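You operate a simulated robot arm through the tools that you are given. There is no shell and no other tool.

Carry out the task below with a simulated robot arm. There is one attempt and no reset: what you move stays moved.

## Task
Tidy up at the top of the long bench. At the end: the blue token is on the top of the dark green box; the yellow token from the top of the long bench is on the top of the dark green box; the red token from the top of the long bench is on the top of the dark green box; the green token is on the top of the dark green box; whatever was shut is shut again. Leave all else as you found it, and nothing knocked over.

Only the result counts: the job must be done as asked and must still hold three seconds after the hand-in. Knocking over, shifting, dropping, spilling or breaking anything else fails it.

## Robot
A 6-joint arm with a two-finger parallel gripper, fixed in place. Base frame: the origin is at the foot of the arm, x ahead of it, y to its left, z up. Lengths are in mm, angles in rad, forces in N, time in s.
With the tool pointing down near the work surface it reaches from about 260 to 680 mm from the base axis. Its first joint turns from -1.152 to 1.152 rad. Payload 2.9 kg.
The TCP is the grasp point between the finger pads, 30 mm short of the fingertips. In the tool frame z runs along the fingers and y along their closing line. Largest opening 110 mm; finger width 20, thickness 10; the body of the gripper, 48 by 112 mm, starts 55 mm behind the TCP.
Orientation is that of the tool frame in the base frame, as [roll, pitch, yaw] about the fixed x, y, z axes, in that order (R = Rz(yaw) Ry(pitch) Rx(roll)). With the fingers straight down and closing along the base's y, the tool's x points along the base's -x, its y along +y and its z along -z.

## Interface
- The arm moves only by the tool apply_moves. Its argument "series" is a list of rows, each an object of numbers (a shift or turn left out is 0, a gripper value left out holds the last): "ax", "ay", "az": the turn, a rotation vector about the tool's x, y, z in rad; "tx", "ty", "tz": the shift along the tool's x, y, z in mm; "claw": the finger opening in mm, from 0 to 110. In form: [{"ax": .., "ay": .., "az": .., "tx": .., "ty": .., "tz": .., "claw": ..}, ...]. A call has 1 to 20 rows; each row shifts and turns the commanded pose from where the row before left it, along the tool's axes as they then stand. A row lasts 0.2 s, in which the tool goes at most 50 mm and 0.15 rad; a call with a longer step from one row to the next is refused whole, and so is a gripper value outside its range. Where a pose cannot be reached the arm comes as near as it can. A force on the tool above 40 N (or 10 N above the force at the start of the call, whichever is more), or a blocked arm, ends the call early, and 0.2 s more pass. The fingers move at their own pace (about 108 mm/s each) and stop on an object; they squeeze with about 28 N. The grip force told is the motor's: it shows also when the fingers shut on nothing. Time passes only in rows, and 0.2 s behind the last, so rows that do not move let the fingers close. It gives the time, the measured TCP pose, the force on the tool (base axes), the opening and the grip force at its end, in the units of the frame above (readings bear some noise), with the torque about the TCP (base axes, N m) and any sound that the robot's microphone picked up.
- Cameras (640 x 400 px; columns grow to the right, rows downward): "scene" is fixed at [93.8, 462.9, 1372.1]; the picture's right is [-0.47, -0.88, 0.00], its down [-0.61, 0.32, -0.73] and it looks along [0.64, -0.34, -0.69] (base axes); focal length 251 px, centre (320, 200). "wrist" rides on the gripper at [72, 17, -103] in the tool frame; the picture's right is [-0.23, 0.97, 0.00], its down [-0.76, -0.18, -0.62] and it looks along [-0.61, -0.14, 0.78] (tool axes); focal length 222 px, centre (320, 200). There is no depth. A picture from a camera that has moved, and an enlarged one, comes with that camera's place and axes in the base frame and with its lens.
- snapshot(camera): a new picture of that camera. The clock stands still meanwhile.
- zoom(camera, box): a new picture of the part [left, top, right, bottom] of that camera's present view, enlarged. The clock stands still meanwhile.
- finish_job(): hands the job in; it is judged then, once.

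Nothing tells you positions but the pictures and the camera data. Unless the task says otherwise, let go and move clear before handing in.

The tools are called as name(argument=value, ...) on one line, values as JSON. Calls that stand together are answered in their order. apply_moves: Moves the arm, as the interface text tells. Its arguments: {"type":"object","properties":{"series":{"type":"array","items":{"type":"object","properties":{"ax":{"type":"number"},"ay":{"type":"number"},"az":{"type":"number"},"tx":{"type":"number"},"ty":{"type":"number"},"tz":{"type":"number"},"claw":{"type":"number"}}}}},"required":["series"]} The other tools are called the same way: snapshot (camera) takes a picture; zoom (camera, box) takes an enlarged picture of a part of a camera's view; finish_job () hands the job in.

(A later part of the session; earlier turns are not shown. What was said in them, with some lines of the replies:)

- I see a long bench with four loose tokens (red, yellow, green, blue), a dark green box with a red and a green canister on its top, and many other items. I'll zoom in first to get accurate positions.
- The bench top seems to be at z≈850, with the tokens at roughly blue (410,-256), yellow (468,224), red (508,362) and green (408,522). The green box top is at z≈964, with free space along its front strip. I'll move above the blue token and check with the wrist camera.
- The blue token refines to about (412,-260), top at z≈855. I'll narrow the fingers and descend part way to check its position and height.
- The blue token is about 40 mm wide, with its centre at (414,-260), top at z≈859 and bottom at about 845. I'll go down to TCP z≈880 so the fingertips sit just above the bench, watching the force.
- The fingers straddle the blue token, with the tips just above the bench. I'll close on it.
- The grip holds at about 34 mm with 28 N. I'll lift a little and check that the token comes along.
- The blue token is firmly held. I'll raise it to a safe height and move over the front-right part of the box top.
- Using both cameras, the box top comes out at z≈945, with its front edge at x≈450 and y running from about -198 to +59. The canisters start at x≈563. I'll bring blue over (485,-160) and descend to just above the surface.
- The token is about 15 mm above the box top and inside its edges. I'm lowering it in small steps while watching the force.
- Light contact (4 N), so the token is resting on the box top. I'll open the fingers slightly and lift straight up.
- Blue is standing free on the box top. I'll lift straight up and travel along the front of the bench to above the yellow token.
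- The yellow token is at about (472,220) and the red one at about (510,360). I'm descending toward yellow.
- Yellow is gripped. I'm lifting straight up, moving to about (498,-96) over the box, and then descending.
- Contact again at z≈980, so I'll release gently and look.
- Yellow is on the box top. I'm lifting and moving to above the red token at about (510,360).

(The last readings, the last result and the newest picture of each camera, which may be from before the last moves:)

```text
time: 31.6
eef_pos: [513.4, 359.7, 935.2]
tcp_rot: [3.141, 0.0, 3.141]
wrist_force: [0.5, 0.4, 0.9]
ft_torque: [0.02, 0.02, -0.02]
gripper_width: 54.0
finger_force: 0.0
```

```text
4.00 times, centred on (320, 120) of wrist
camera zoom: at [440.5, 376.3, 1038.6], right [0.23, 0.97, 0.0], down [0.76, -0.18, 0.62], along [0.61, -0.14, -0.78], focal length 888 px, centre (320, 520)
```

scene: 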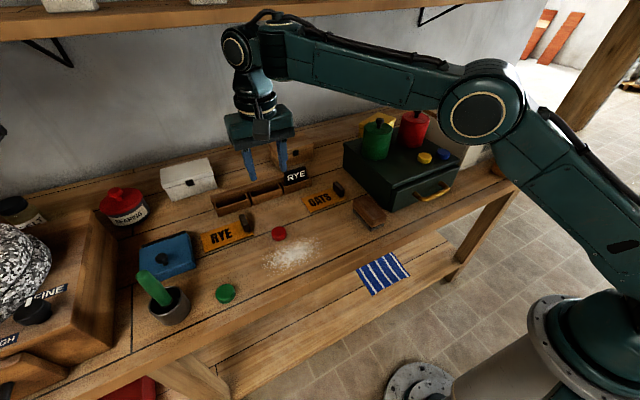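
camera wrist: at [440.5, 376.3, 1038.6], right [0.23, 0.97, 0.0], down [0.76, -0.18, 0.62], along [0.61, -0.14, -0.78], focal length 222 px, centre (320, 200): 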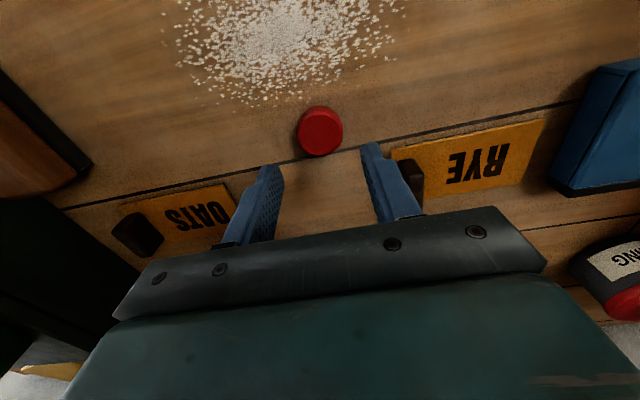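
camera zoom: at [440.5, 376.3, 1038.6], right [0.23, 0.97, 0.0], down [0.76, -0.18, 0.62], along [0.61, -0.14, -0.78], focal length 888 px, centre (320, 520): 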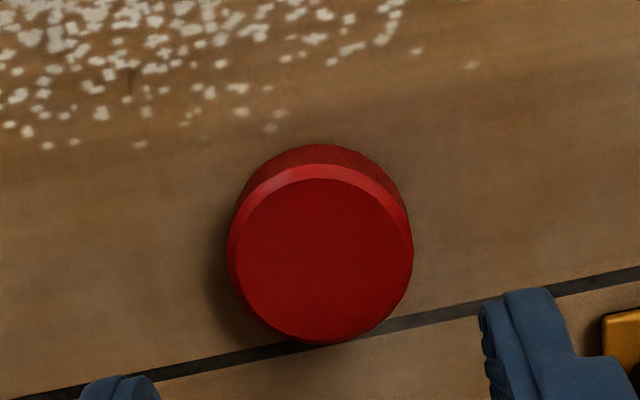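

apply_moves(series=[{"ty": 1.5, "tz": 10}, {"tz": 18}, {"tz": 15}, {"tz": 8}, {"tz": 4}, {}])

zoom(camera="wrist", box=[220, 110, 420, 235])

zoom(camera="scene", box=[230, 190, 326, 250])

```text
time: 33.0
eef_pos: [512.5, 360.8, 880.9]
tcp_rot: [-3.14, 0.002, 3.141]
wrist_force: [0.2, 0.0, 0.0]
ft_torque: [0.04, -0.01, -0.03]
gripper_width: 53.8
finger_force: 0.2
```

```text
3.20 times, centred on (320, 172) of wrist
camera zoom: at [440.0, 378.2, 984.2], right [0.23, 0.97, 0.0], down [0.76, -0.18, 0.62], along [0.61, -0.14, -0.78], focal length 711 px, centre (320, 288)
```

zoom: 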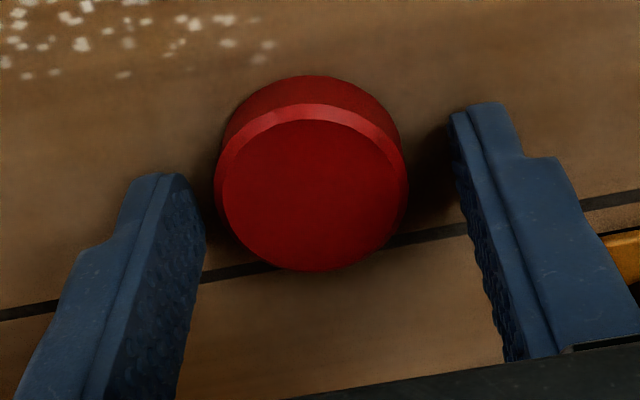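

```text
6.67 times, centred on (278, 220) of scene
camera zoom: at [93.8, 462.9, 1372.1], right [-0.47, -0.88, 0.0], down [-0.61, 0.32, -0.73], along [0.64, -0.34, -0.69], focal length 1674 px, centre (600, 67)
```

zoom: 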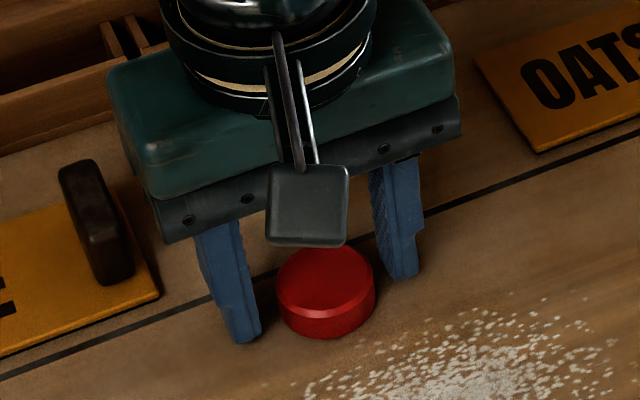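

apply_moves(series=[{"claw": 28}, {"claw": 28}, {"claw": 28}, {"claw": 28}])

zoom(camera="wrist", box=[220, 110, 420, 235])

```text
time: 34.0
eef_pos: [512.9, 361.6, 880.4]
tcp_rot: [-3.141, -0.001, 3.141]
wrist_force: [0.2, -0.3, 0.6]
ft_torque: [0.01, -0.01, -0.04]
gripper_width: 34.3
finger_force: 28.0
```

```text
3.20 times, centred on (320, 172) of wrist
camera zoom: at [440.0, 378.2, 984.3], right [0.23, 0.97, 0.0], down [0.76, -0.18, 0.62], along [0.61, -0.14, -0.78], focal length 711 px, centre (320, 288)
```

zoom: 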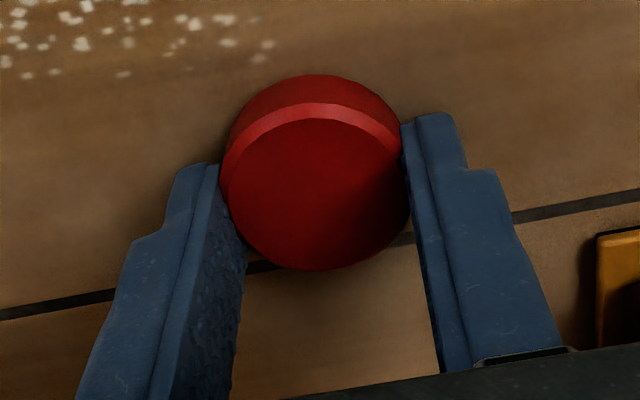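

Red is gripped. I'm lifting and carrying it to about (485,-34) on the box.

apply_moves(series=[{"tz": -5}, {"tz": -15}, {"tz": -45}, {"tz": -45}, {"tz": -45}, {"tz": -45}, {"tx": 7, "ty": -44}, {"tx": 7, "ty": -44}, {"tx": 7, "ty": -44}, {"tx": 7, "ty": -44}, {"ty": -44}, {"ty": -44}, {"ty": -44}, {"ty": -44}, {"ty": -43.5}, {}])

snapshot(camera="wrist")

```text
time: 37.4
eef_pos: [485.1, -34.9, 1079.9]
tcp_rot: [3.141, 0.0, -3.14]
wrist_force: [0.3, -0.2, -0.5]
ft_torque: [-0.01, -0.01, -0.02]
gripper_width: 35.0
finger_force: 27.9
```

```text
taken
camera wrist: at [411.9, -18.4, 1184.2], right [0.23, 0.97, 0.0], down [0.76, -0.18, 0.62], along [0.61, -0.14, -0.78], focal length 222 px, centre (320, 200)
```

wrist: 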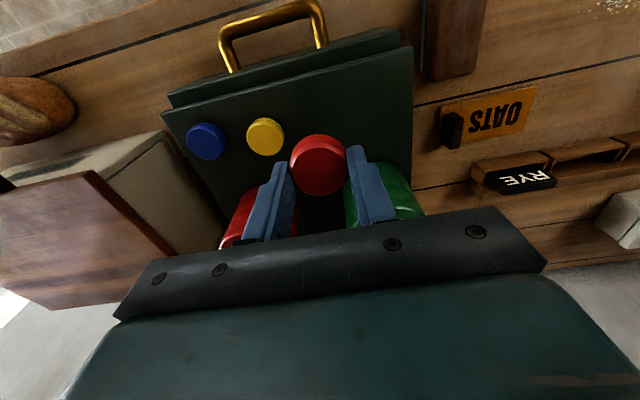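

apply_moves(series=[{"tz": 35}, {"tz": 30}, {"tz": 18}, {"tz": 8}, {"tz": 4}, {}])

snapshot(camera="wrist")

zoom(camera="scene", box=[360, 110, 456, 170])

```text
time: 38.8
eef_pos: [485.6, -34.5, 984.9]
tcp_rot: [3.141, 0.0, 3.14]
wrist_force: [0.1, 0.1, -0.7]
ft_torque: [0.03, 0.0, -0.05]
gripper_width: 35.2
finger_force: 28.1
```

```text
taken
camera wrist: at [412.3, -17.0, 1088.7], right [0.23, 0.97, 0.0], down [0.76, -0.18, 0.62], along [0.61, -0.14, -0.78], focal length 222 px, centre (320, 200)
```

wrist: 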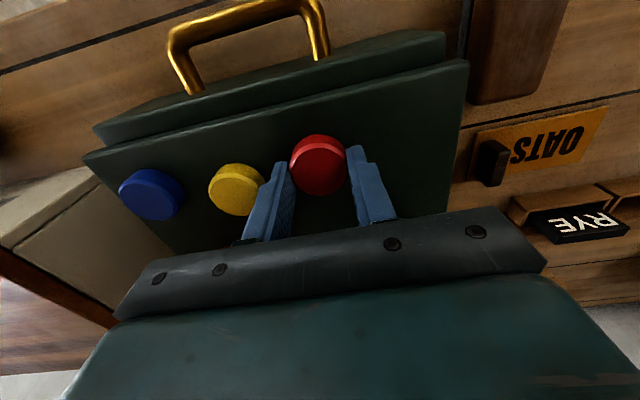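

```text
6.67 times, centred on (408, 140) of scene
camera zoom: at [93.8, 462.9, 1372.1], right [-0.47, -0.88, 0.0], down [-0.61, 0.32, -0.73], along [0.64, -0.34, -0.69], focal length 1674 px, centre (-267, 600)
```

zoom: 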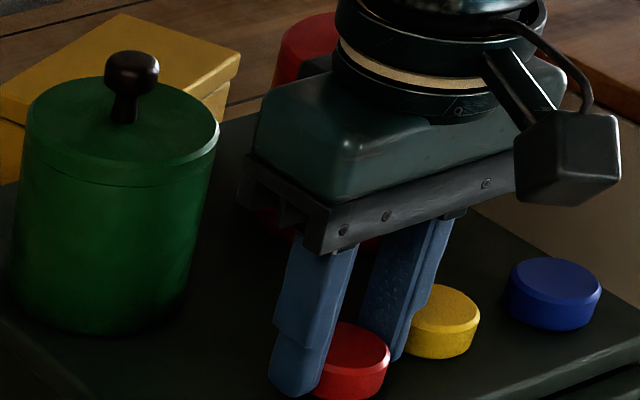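

Yellow's near edge is at y≈-76. I'll shift red 3 mm left for clearance and set it down.

apply_moves(series=[{"ty": 3}, {"tz": 2}, {"tz": 1}, {"tz": 1}, {}])

apply_moves(series=[{"tz": 1}, {}])

```text
time: 40.0
eef_pos: [484.7, -31.3, 980.9]
tcp_rot: [3.142, 0.0, 3.14]
wrist_force: [0.8, -0.1, 0.4]
ft_torque: [-0.04, 0.06, 0.03]
gripper_width: 35.4
finger_force: 27.8
```

```text
time: 40.6
eef_pos: [484.9, -30.9, 980.7]
tcp_rot: [3.14, 0.001, 3.142]
wrist_force: [-0.3, 0.0, 4.8]
ft_torque: [0.01, 0.08, 0.0]
gripper_width: 35.3
finger_force: 27.8
```

apply_moves(series=[{"claw": 38}, {"claw": 42}, {"claw": 44}, {}])

snapshot(camera="wrist")

zoom(camera="scene", box=[360, 110, 456, 170])

```text
time: 41.6
eef_pos: [484.3, -30.5, 980.5]
tcp_rot: [3.141, 0.0, 3.141]
wrist_force: [0.1, -0.3, 0.3]
ft_torque: [0.0, 0.0, 0.05]
gripper_width: 43.8
finger_force: 0.0
```

```text
taken
camera wrist: at [412.0, -14.1, 1083.7], right [0.23, 0.97, 0.0], down [0.76, -0.18, 0.62], along [0.61, -0.14, -0.78], focal length 222 px, centre (320, 200)
```

wrist: 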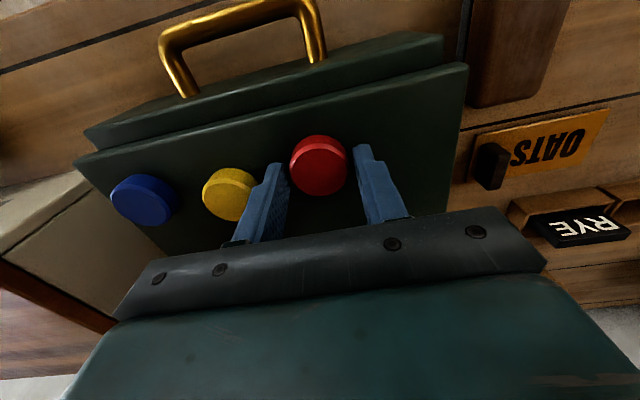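

```text
6.67 times, centred on (408, 140) of scene
camera zoom: at [93.8, 462.9, 1372.1], right [-0.47, -0.88, 0.0], down [-0.61, 0.32, -0.73], along [0.64, -0.34, -0.69], focal length 1674 px, centre (-267, 600)
```

zoom: 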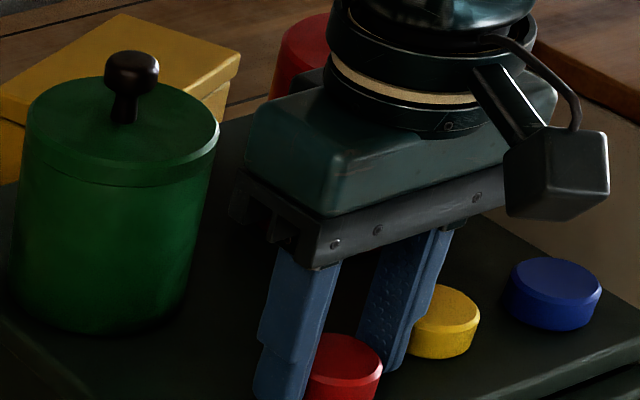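

Red is placed with clear gaps. I'm lifting and heading to the green token at about (408,522).

apply_moves(series=[{"tz": -20}, {"tz": -40}, {"tz": -40}, {"tx": 6.5, "ty": 46}, {"tx": 6.5, "ty": 46}, {"tx": 6.5, "ty": 46}, {"tx": 6.5, "ty": 46}, {"tx": 6.5, "ty": 46}, {"tx": 6.5, "ty": 46}, {"tx": 6.5, "ty": 46}, {"tx": 6.5, "ty": 46}, {"tx": 6.5, "ty": 46}, {"tx": 6.5, "ty": 46}, {"tx": 6.5, "ty": 46}, {"tx": 5.5, "ty": 46, "claw": 54}, {"claw": 54}])

snapshot(camera="wrist")

snapshot(camera="scene")

```text
time: 45.0
eef_pos: [399.5, 507.7, 1074.1]
tcp_rot: [-3.139, -0.001, -3.141]
wrist_force: [-0.1, -0.8, 0.1]
ft_torque: [0.0, 0.01, -0.02]
gripper_width: 54.3
finger_force: 0.1
out of reach, approached as far as the arm can: row 15
```

```text
taken
camera wrist: at [327.4, 525.9, 1178.3], right [0.23, 0.97, 0.0], down [0.76, -0.18, 0.62], along [0.61, -0.14, -0.78], focal length 222 px, centre (320, 200)
```

wrist: 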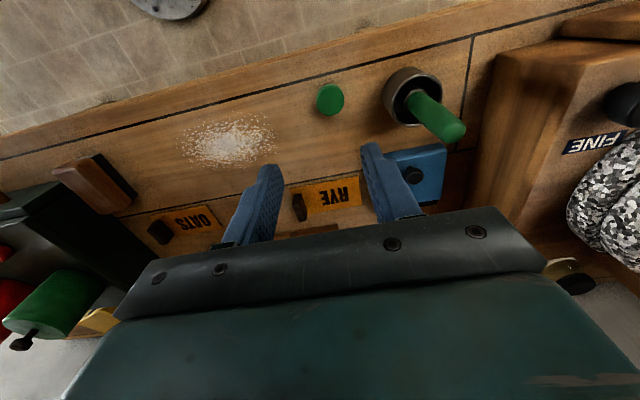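

```text
taken
```

scene: 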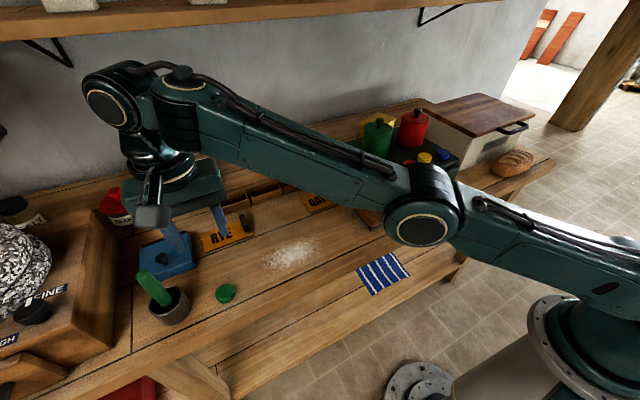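

At this height the pose is slightly out of reach, though the token at about (410,522) is within the stated reach lower down. I'll go down partway and check.

apply_moves(series=[{"tz": 30}, {"tz": 40}, {}])

snapshot(camera="wrist")

```text
time: 45.8
eef_pos: [402.0, 509.6, 1006.9]
tcp_rot: [3.141, 0.001, 3.141]
wrist_force: [0.5, 0.2, -0.2]
ft_torque: [-0.01, 0.02, 0.03]
gripper_width: 53.8
finger_force: 0.1
```

```text
taken
camera wrist: at [328.5, 525.4, 1109.0], right [0.23, 0.97, 0.0], down [0.76, -0.18, 0.62], along [0.61, -0.14, -0.78], focal length 222 px, centre (320, 200)
```

wrist: 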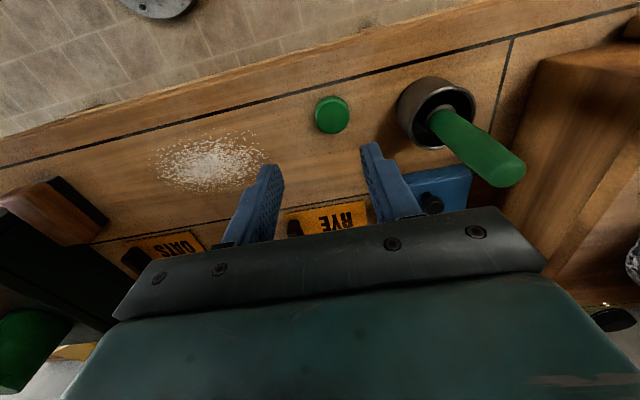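

apply_moves(series=[{"tz": 40}, {"tz": 30}, {"tx": -5, "ty": 6}, {"tx": -5.5, "ty": 6}, {}])

snapshot(camera="wrist")

zoom(camera="wrist", box=[240, 70, 400, 170])

zoom(camera="scene", box=[110, 190, 270, 340])

```text
time: 47.0
eef_pos: [411.1, 520.1, 936.5]
tcp_rot: [-3.142, -0.001, -3.141]
wrist_force: [-0.1, -0.3, 0.1]
ft_torque: [-0.02, 0.01, 0.0]
gripper_width: 53.8
finger_force: 0.0
```

```text
taken
camera wrist: at [338.5, 537.3, 1039.6], right [0.23, 0.97, 0.0], down [0.76, -0.18, 0.62], along [0.61, -0.14, -0.78], focal length 222 px, centre (320, 200)
```

wrist: 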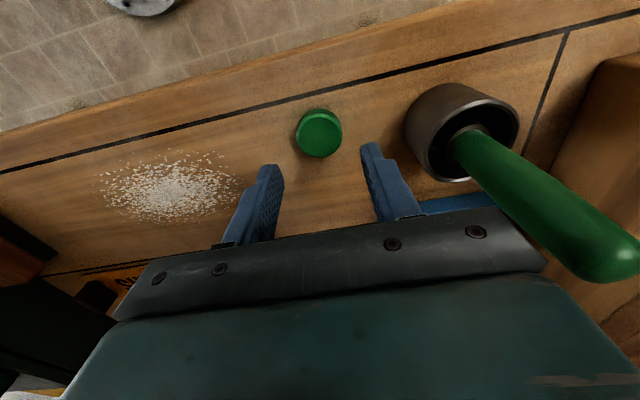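

```text
4.00 times, centred on (320, 120) of wrist
camera zoom: at [338.5, 537.3, 1039.6], right [0.23, 0.97, 0.0], down [0.76, -0.18, 0.62], along [0.61, -0.14, -0.78], focal length 888 px, centre (320, 520)
```

zoom: 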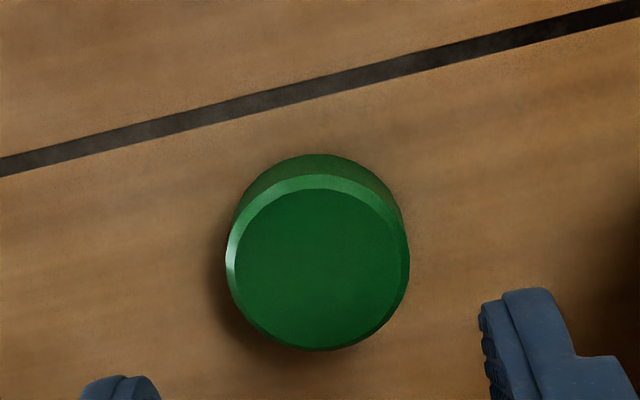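

```text
2.67 times, centred on (190, 265) of scene
camera zoom: at [93.8, 462.9, 1372.1], right [-0.47, -0.88, 0.0], down [-0.61, 0.32, -0.73], along [0.64, -0.34, -0.69], focal length 670 px, centre (667, 27)
```

zoom: 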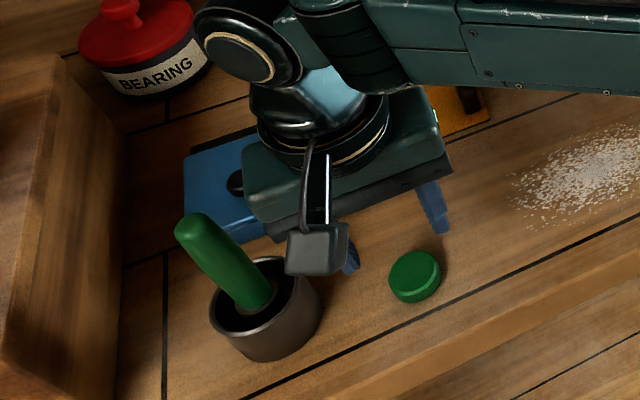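

The green token is at about (413,520). The pestle stands at y≥605, clear of the gripper body, which reaches to about y=577. I'm descending to grasp.

apply_moves(series=[{"tx": -2, "tz": 10}, {"tz": 18}, {"tz": 15}, {"tz": 8}, {"tz": 5}, {}])

zoom(camera="wrist", box=[220, 110, 420, 235])

snapshot(camera="wrist")

zoom(camera="scene", box=[110, 190, 270, 340])

```text
time: 48.4
eef_pos: [413.6, 520.1, 879.1]
tcp_rot: [-3.141, -0.001, -3.141]
wrist_force: [0.5, -0.2, -0.1]
ft_torque: [0.0, -0.03, 0.01]
gripper_width: 54.0
finger_force: 0.1
```

```text
3.20 times, centred on (320, 172) of wrist
camera zoom: at [340.6, 537.4, 983.4], right [0.23, 0.97, 0.0], down [0.76, -0.18, 0.62], along [0.61, -0.14, -0.78], focal length 711 px, centre (320, 288)
```

zoom: 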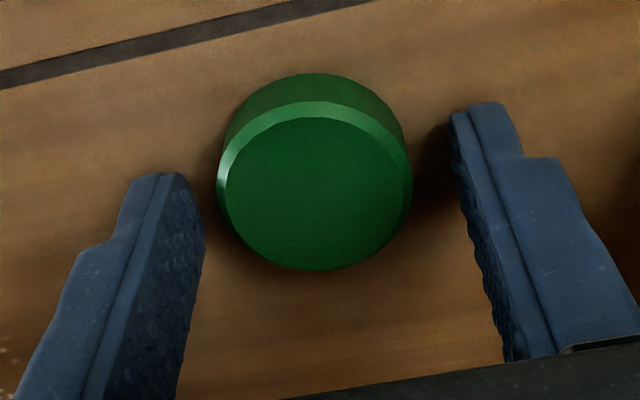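

```text
taken
camera wrist: at [340.6, 537.4, 983.4], right [0.23, 0.97, 0.0], down [0.76, -0.18, 0.62], along [0.61, -0.14, -0.78], focal length 222 px, centre (320, 200)
```

wrist: 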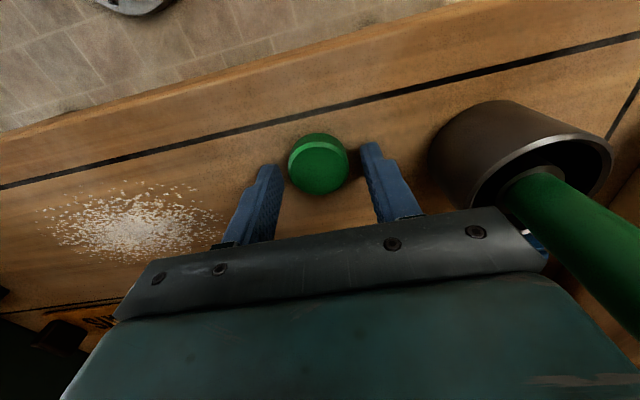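

```text
2.67 times, centred on (190, 265) of scene
camera zoom: at [93.8, 462.9, 1372.1], right [-0.47, -0.88, 0.0], down [-0.61, 0.32, -0.73], along [0.64, -0.34, -0.69], focal length 670 px, centre (667, 27)
```

zoom: 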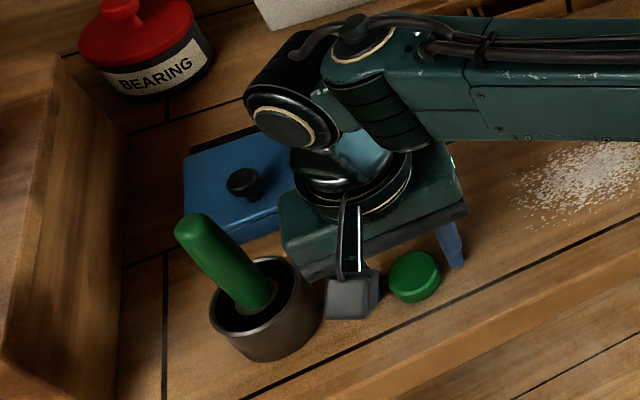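

apply_moves(series=[{"claw": 28}, {"claw": 28}, {"claw": 28}, {"claw": 28}])

apply_moves(series=[{"tz": -5}, {"tz": -15}, {"tz": -20}, {}])

zoom(camera="wrist", box=[220, 110, 420, 235])

```text
time: 49.4
eef_pos: [413.2, 520.1, 880.4]
tcp_rot: [-3.139, 0.001, -3.141]
wrist_force: [-0.5, -0.6, -0.8]
ft_torque: [0.04, 0.0, 0.0]
gripper_width: 35.1
finger_force: 28.2
```

```text
time: 50.4
eef_pos: [413.4, 521.0, 920.9]
tcp_rot: [3.141, -0.001, -3.141]
wrist_force: [0.4, -0.2, 0.4]
ft_torque: [-0.01, -0.01, 0.02]
gripper_width: 35.3
finger_force: 28.1
```

```text
3.20 times, centred on (320, 172) of wrist
camera zoom: at [340.3, 538.1, 1024.0], right [0.23, 0.97, 0.0], down [0.76, -0.18, 0.62], along [0.61, -0.14, -0.78], focal length 711 px, centre (320, 288)
```

zoom: 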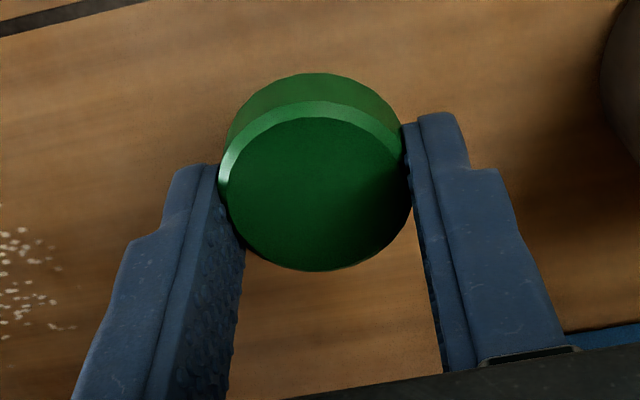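

Green is held. I'm raising it while moving away from the mortar, then carrying it to about (502,31) on the box.

apply_moves(series=[{"ty": -25, "tz": -40}, {"ty": -25, "tz": -40}, {"ty": -25, "tz": -40}, {"ty": -25, "tz": -40}, {"tx": -9.9, "ty": -43.3}, {"tx": -9.9, "ty": -43.3}, {"tx": -9.9, "ty": -43.3}, {"tx": -9.9, "ty": -43.3}, {"tx": -9.9, "ty": -43.3}, {"tx": -9.9, "ty": -43.3}, {"tx": -9.9, "ty": -43.3}, {"tx": -9.9, "ty": -43.3}, {"tx": -9.9, "ty": -43.3}, {}])

snapshot(camera="wrist")

snapshot(camera="scene")

```text
time: 53.4
eef_pos: [502.3, 30.2, 1080.3]
tcp_rot: [-3.141, -0.001, -3.141]
wrist_force: [0.4, 1.1, -0.4]
ft_torque: [0.01, 0.03, 0.01]
gripper_width: 35.2
finger_force: 27.5
```

```text
taken
camera wrist: at [429.4, 47.2, 1182.5], right [0.23, 0.97, 0.0], down [0.76, -0.18, 0.62], along [0.61, -0.14, -0.78], focal length 222 px, centre (320, 200)
```

wrist: 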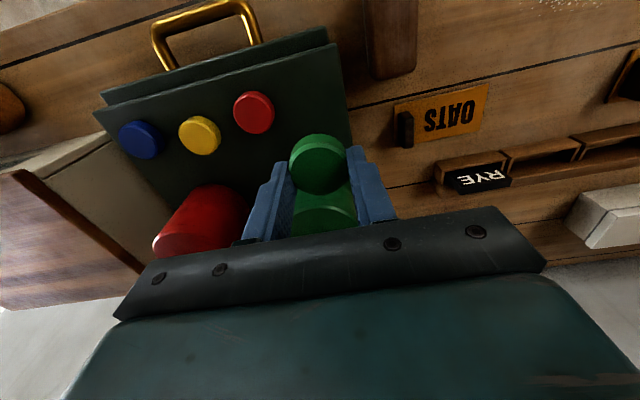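

```text
taken
```

scene: 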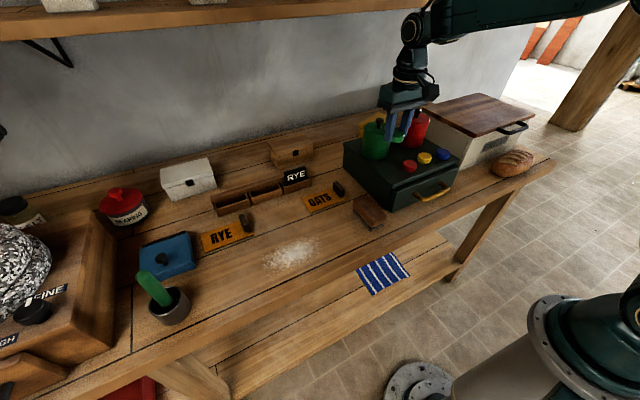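

apply_moves(series=[{"tx": 2, "ty": -1.5, "tz": 35}, {"tz": 30}, {"tz": 18}, {"tz": 8}, {"tz": 4}, {}])

snapshot(camera="wrist")

zoom(camera="scene", box=[340, 90, 452, 180])

```text
time: 54.8
eef_pos: [499.7, 28.7, 984.1]
tcp_rot: [-3.142, 0.0, 3.141]
wrist_force: [-0.4, 0.2, -1.5]
ft_torque: [-0.01, -0.01, -0.02]
gripper_width: 35.2
finger_force: 28.3
```

```text
taken
camera wrist: at [427.4, 46.0, 1088.5], right [0.23, 0.97, 0.0], down [0.76, -0.18, 0.62], along [0.61, -0.14, -0.78], focal length 222 px, centre (320, 200)
```

wrist: 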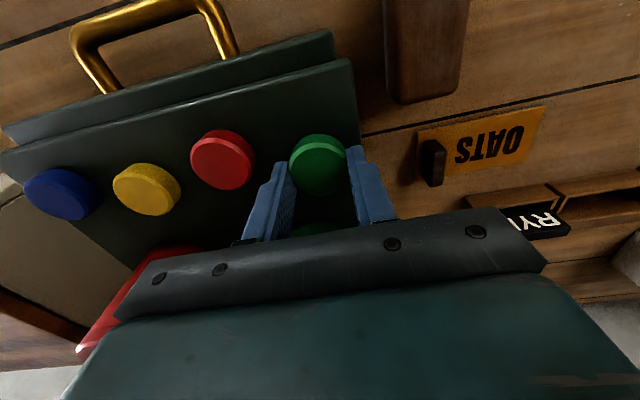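

```text
4.44 times, centred on (396, 135) of scene
camera zoom: at [93.8, 462.9, 1372.1], right [-0.47, -0.88, 0.0], down [-0.61, 0.32, -0.73], along [0.64, -0.34, -0.69], focal length 1116 px, centre (-18, 489)
```

zoom: 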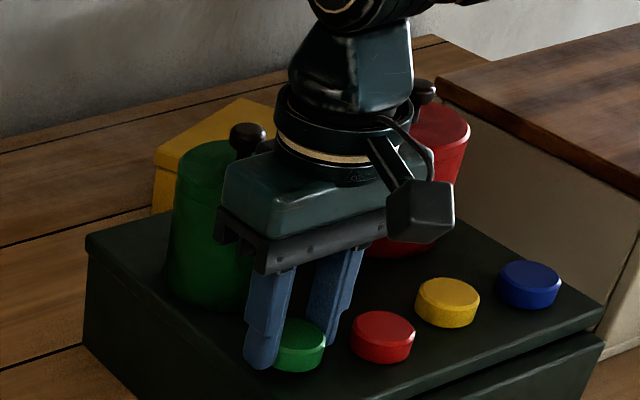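

apply_moves(series=[{"tz": 2}, {"tz": 1}, {"tz": 1}, {}])

apply_moves(series=[{"tz": 0.5}, {}])

```text
time: 55.8
eef_pos: [498.9, 29.2, 980.1]
tcp_rot: [-3.14, 0.001, -3.141]
wrist_force: [-0.4, 0.2, -0.2]
ft_torque: [0.0, 0.0, -0.01]
gripper_width: 35.2
finger_force: 27.4
```

```text
time: 56.4
eef_pos: [500.0, 29.0, 980.0]
tcp_rot: [3.142, 0.001, -3.141]
wrist_force: [0.3, -0.5, 0.6]
ft_torque: [0.02, -0.01, 0.02]
gripper_width: 35.1
finger_force: 28.1
```

apply_moves(series=[{"tz": 0.7}, {}])

```text
time: 57.0
eef_pos: [500.7, 28.7, 979.5]
tcp_rot: [-3.141, 0.0, -3.141]
wrist_force: [-2.5, -0.5, 6.4]
ft_torque: [-0.02, 0.11, 0.03]
gripper_width: 35.0
finger_force: 28.0
```

Contact, so I'm releasing green with a small opening and checking before lifting.

apply_moves(series=[{"claw": 38}, {"claw": 42}, {"claw": 44}, {}])

snapshot(camera="wrist")

```text
time: 58.0
eef_pos: [501.5, 28.1, 980.8]
tcp_rot: [3.141, 0.003, -3.141]
wrist_force: [1.1, 4.3, 8.9]
ft_torque: [0.03, 0.01, 0.0]
gripper_width: 41.2
finger_force: 0.1
```

```text
taken
camera wrist: at [427.5, 46.4, 1083.3], right [0.23, 0.97, 0.0], down [0.76, -0.18, 0.62], along [0.61, -0.14, -0.78], focal length 222 px, centre (320, 200)
```

wrist: 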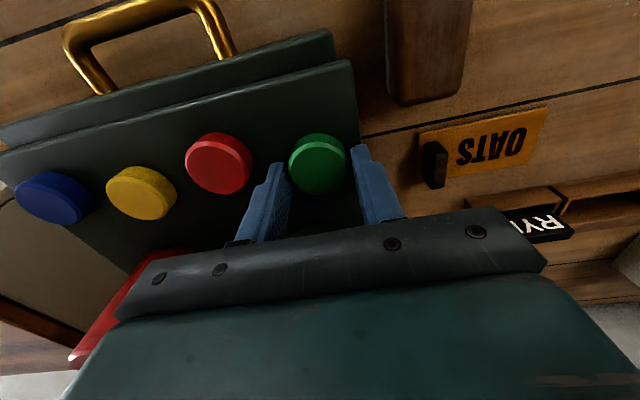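

Width and force look a bit odd (41 mm, 9 N up), so I'll hold still for a moment and re-read before moving.

apply_moves(series=[{}])

zoom(camera="wrist", box=[220, 110, 420, 235])

zoom(camera="scene", box=[370, 130, 450, 180])

```text
time: 58.4
eef_pos: [501.0, 28.4, 980.5]
tcp_rot: [3.14, 0.001, 3.14]
wrist_force: [1.8, 5.0, 8.9]
ft_torque: [0.04, 0.04, 0.0]
gripper_width: 41.3
finger_force: 0.1
```

```text
3.20 times, centred on (320, 172) of wrist
camera zoom: at [427.5, 46.4, 1083.3], right [0.23, 0.97, 0.0], down [0.76, -0.18, 0.62], along [0.61, -0.14, -0.78], focal length 711 px, centre (320, 288)
```

zoom: 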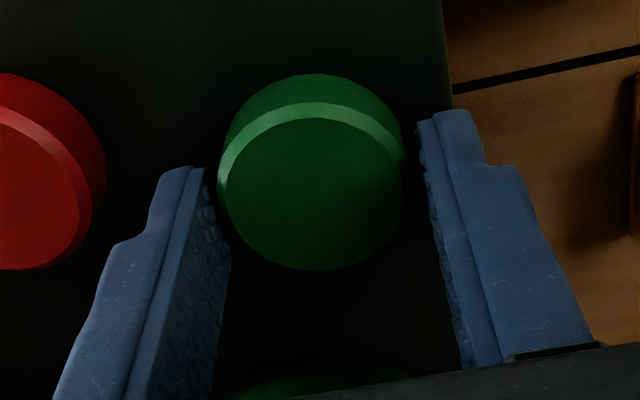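

```text
8.00 times, centred on (410, 155) of scene
camera zoom: at [93.7, 463.1, 1372.0], right [-0.47, -0.88, 0.0], down [-0.61, 0.32, -0.73], along [0.64, -0.34, -0.69], focal length 2009 px, centre (-400, 560)
```

zoom: 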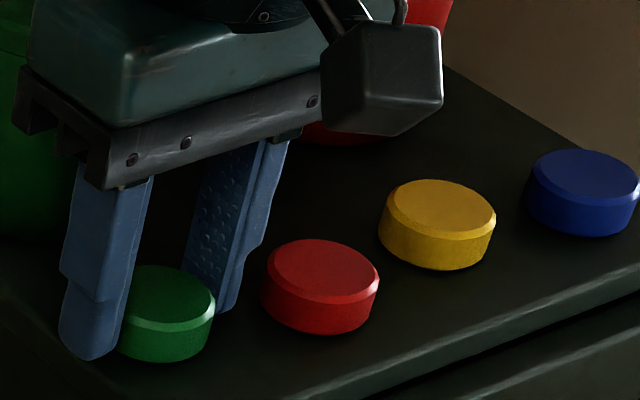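

The fingertips themselves seem to be resting lightly on the box top and dragging. I'll ease straight up a little and re-check.

apply_moves(series=[{"tz": -1, "claw": 41}, {"tz": -2, "claw": 42}, {}])

zoom(camera="wrist", box=[220, 110, 420, 235])

zoom(camera="scene", box=[370, 130, 450, 180])

```text
time: 59.2
eef_pos: [500.2, 28.9, 982.5]
tcp_rot: [-3.141, -0.001, 3.141]
wrist_force: [-0.6, -0.5, -0.1]
ft_torque: [-0.01, -0.01, 0.01]
gripper_width: 42.0
finger_force: 0.1
```

```text
3.20 times, centred on (320, 172) of wrist
camera zoom: at [427.5, 46.3, 1085.9], right [0.23, 0.97, 0.0], down [0.76, -0.18, 0.62], along [0.61, -0.14, -0.78], focal length 711 px, centre (320, 288)
```

zoom: 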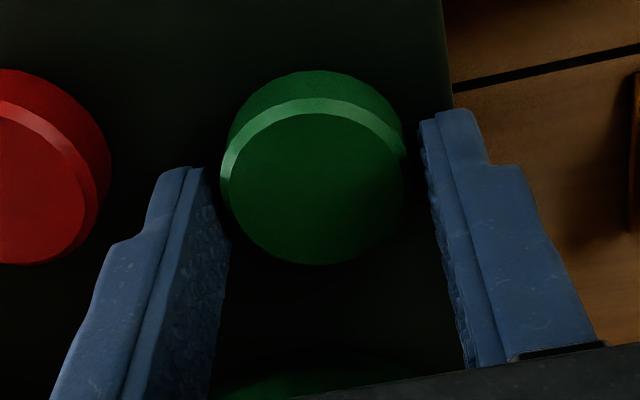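

```text
8.00 times, centred on (410, 155) of scene
camera zoom: at [93.8, 462.9, 1372.1], right [-0.47, -0.88, 0.0], down [-0.61, 0.32, -0.73], along [0.64, -0.34, -0.69], focal length 2009 px, centre (-400, 560)
```

zoom: 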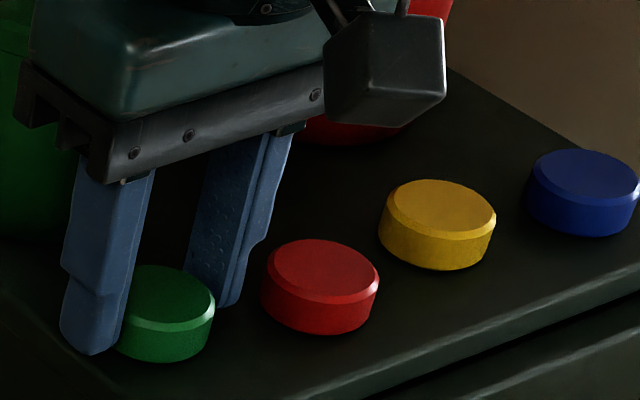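

The forces are back to zero and all four tokens sit on the box. I'll lift straight up, move back clear, and check the whole scene.

apply_moves(series=[{"tz": -10}, {"tz": -30}, {"tz": -40}, {"tz": -40}, {"tx": 30, "ty": 20, "tz": -20}, {"tx": 30, "ty": 20, "tz": -20}, {"tx": 30, "ty": 20}, {"tx": 30, "ty": 20}, {}])

snapshot(camera="scene")

snapshot(camera="wrist")

zoom(camera="scene", box=[330, 90, 490, 220])

```text
time: 61.2
eef_pos: [380.5, 108.5, 1142.4]
tcp_rot: [3.141, 0.002, 3.141]
wrist_force: [0.9, -0.8, -0.8]
ft_torque: [0.02, 0.01, 0.0]
gripper_width: 41.9
finger_force: 0.0
```

```text
taken
```

scene: 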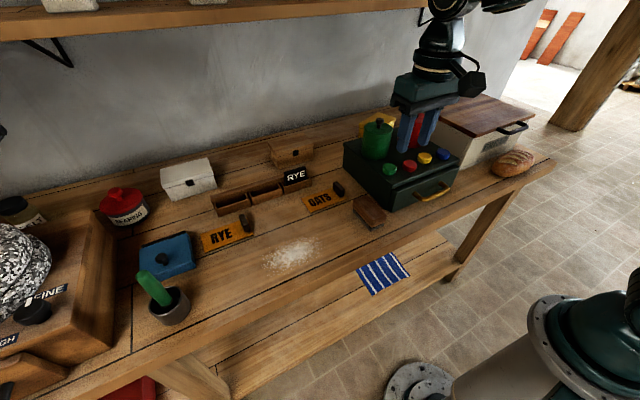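

```text
taken
camera wrist: at [307.4, 125.9, 1245.8], right [0.23, 0.97, 0.0], down [0.76, -0.18, 0.62], along [0.61, -0.14, -0.78], focal length 222 px, centre (320, 200)
```

wrist: 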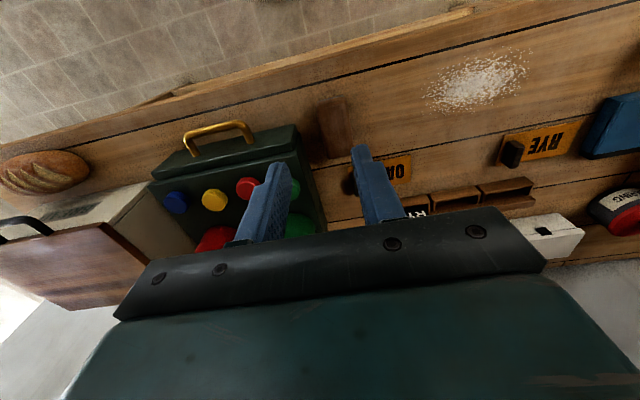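

```text
3.08 times, centred on (410, 155) of scene
camera zoom: at [93.7, 462.9, 1372.1], right [-0.47, -0.88, 0.0], down [-0.61, 0.32, -0.73], along [0.64, -0.34, -0.69], focal length 773 px, centre (43, 338)
```

zoom: 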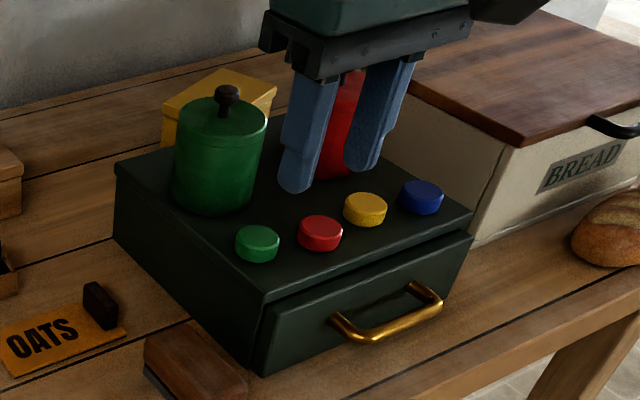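

All four tokens are on the box top, and the canisters and everything else look unchanged. I'll return to roughly the starting pose for a like-for-like comparison and let things settle before handing in.

apply_moves(series=[{"tx": 6, "ty": -20, "tz": -13}, {"tx": 6, "ty": -20, "tz": -13}, {"tx": 7, "ty": -20, "tz": -12}, {"claw": 109}, {"claw": 109}, {}, {}])

snapshot(camera="scene")

zoom(camera="scene", box=[320, 80, 560, 230])

zoom(camera="scene", box=[120, 130, 360, 330])

```text
time: 62.8
eef_pos: [362.2, 47.5, 1180.1]
tcp_rot: [-3.141, -0.001, -3.14]
wrist_force: [-0.7, -0.2, 0.6]
ft_torque: [-0.03, -0.02, 0.02]
gripper_width: 109.0
finger_force: 0.1
```

```text
taken
```

scene: 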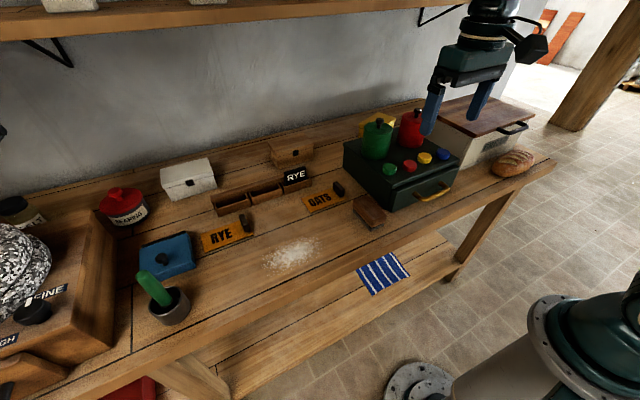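

```text
2.67 times, centred on (440, 155) of scene
camera zoom: at [93.8, 462.9, 1372.1], right [-0.47, -0.88, 0.0], down [-0.61, 0.32, -0.73], along [0.64, -0.34, -0.69], focal length 670 px, centre (0, 320)
```

zoom: 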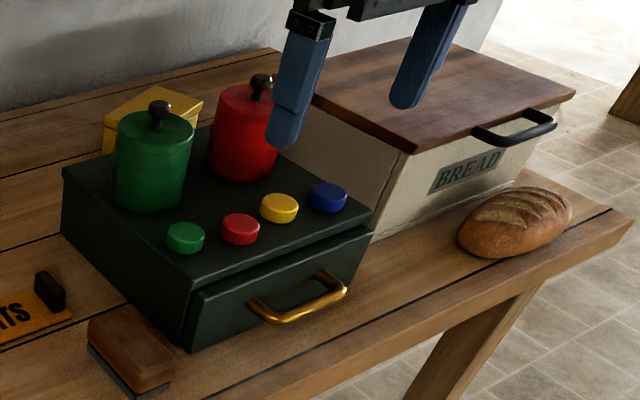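

```text
2.00 times, centred on (240, 230) of scene
camera zoom: at [93.8, 462.9, 1372.1], right [-0.47, -0.88, 0.0], down [-0.61, 0.32, -0.73], along [0.64, -0.34, -0.69], focal length 502 px, centre (480, 140)
```

zoom: 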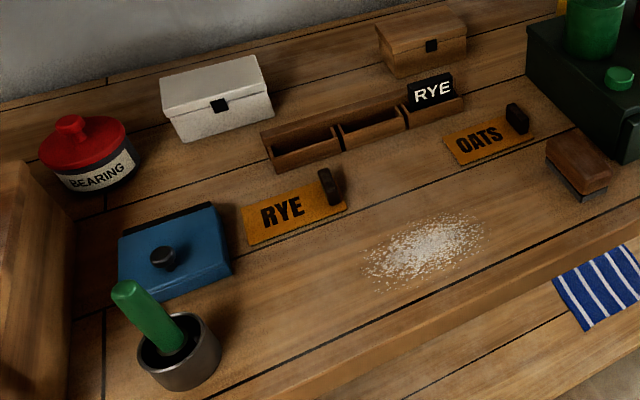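

Compared with the first pictures, only the four tokens have moved. Green, red, yellow and blue are all flat on the dark green box, everything is still shut, and the arm is clear with nothing held, so I'm handing in.

finish_job()

```text
The job is handed in.
```

The green, red, yellow and blue tokens are now all lying flat on top of the dark green box, and I've handed the job in.

In the final pictures everything else looks as it did at the start. The red and green canisters, the spilled powder, the labels, the mortar and the bread are where they were. I opened nothing, so everything that was shut is still shut. The arm is back near its starting position with its fingers open and empty.

While I was letting go of the green token, the fingertips appear to have rested lightly on the box top (about 9 N). I eased the gripper up, and the box and the other tokens did not move.
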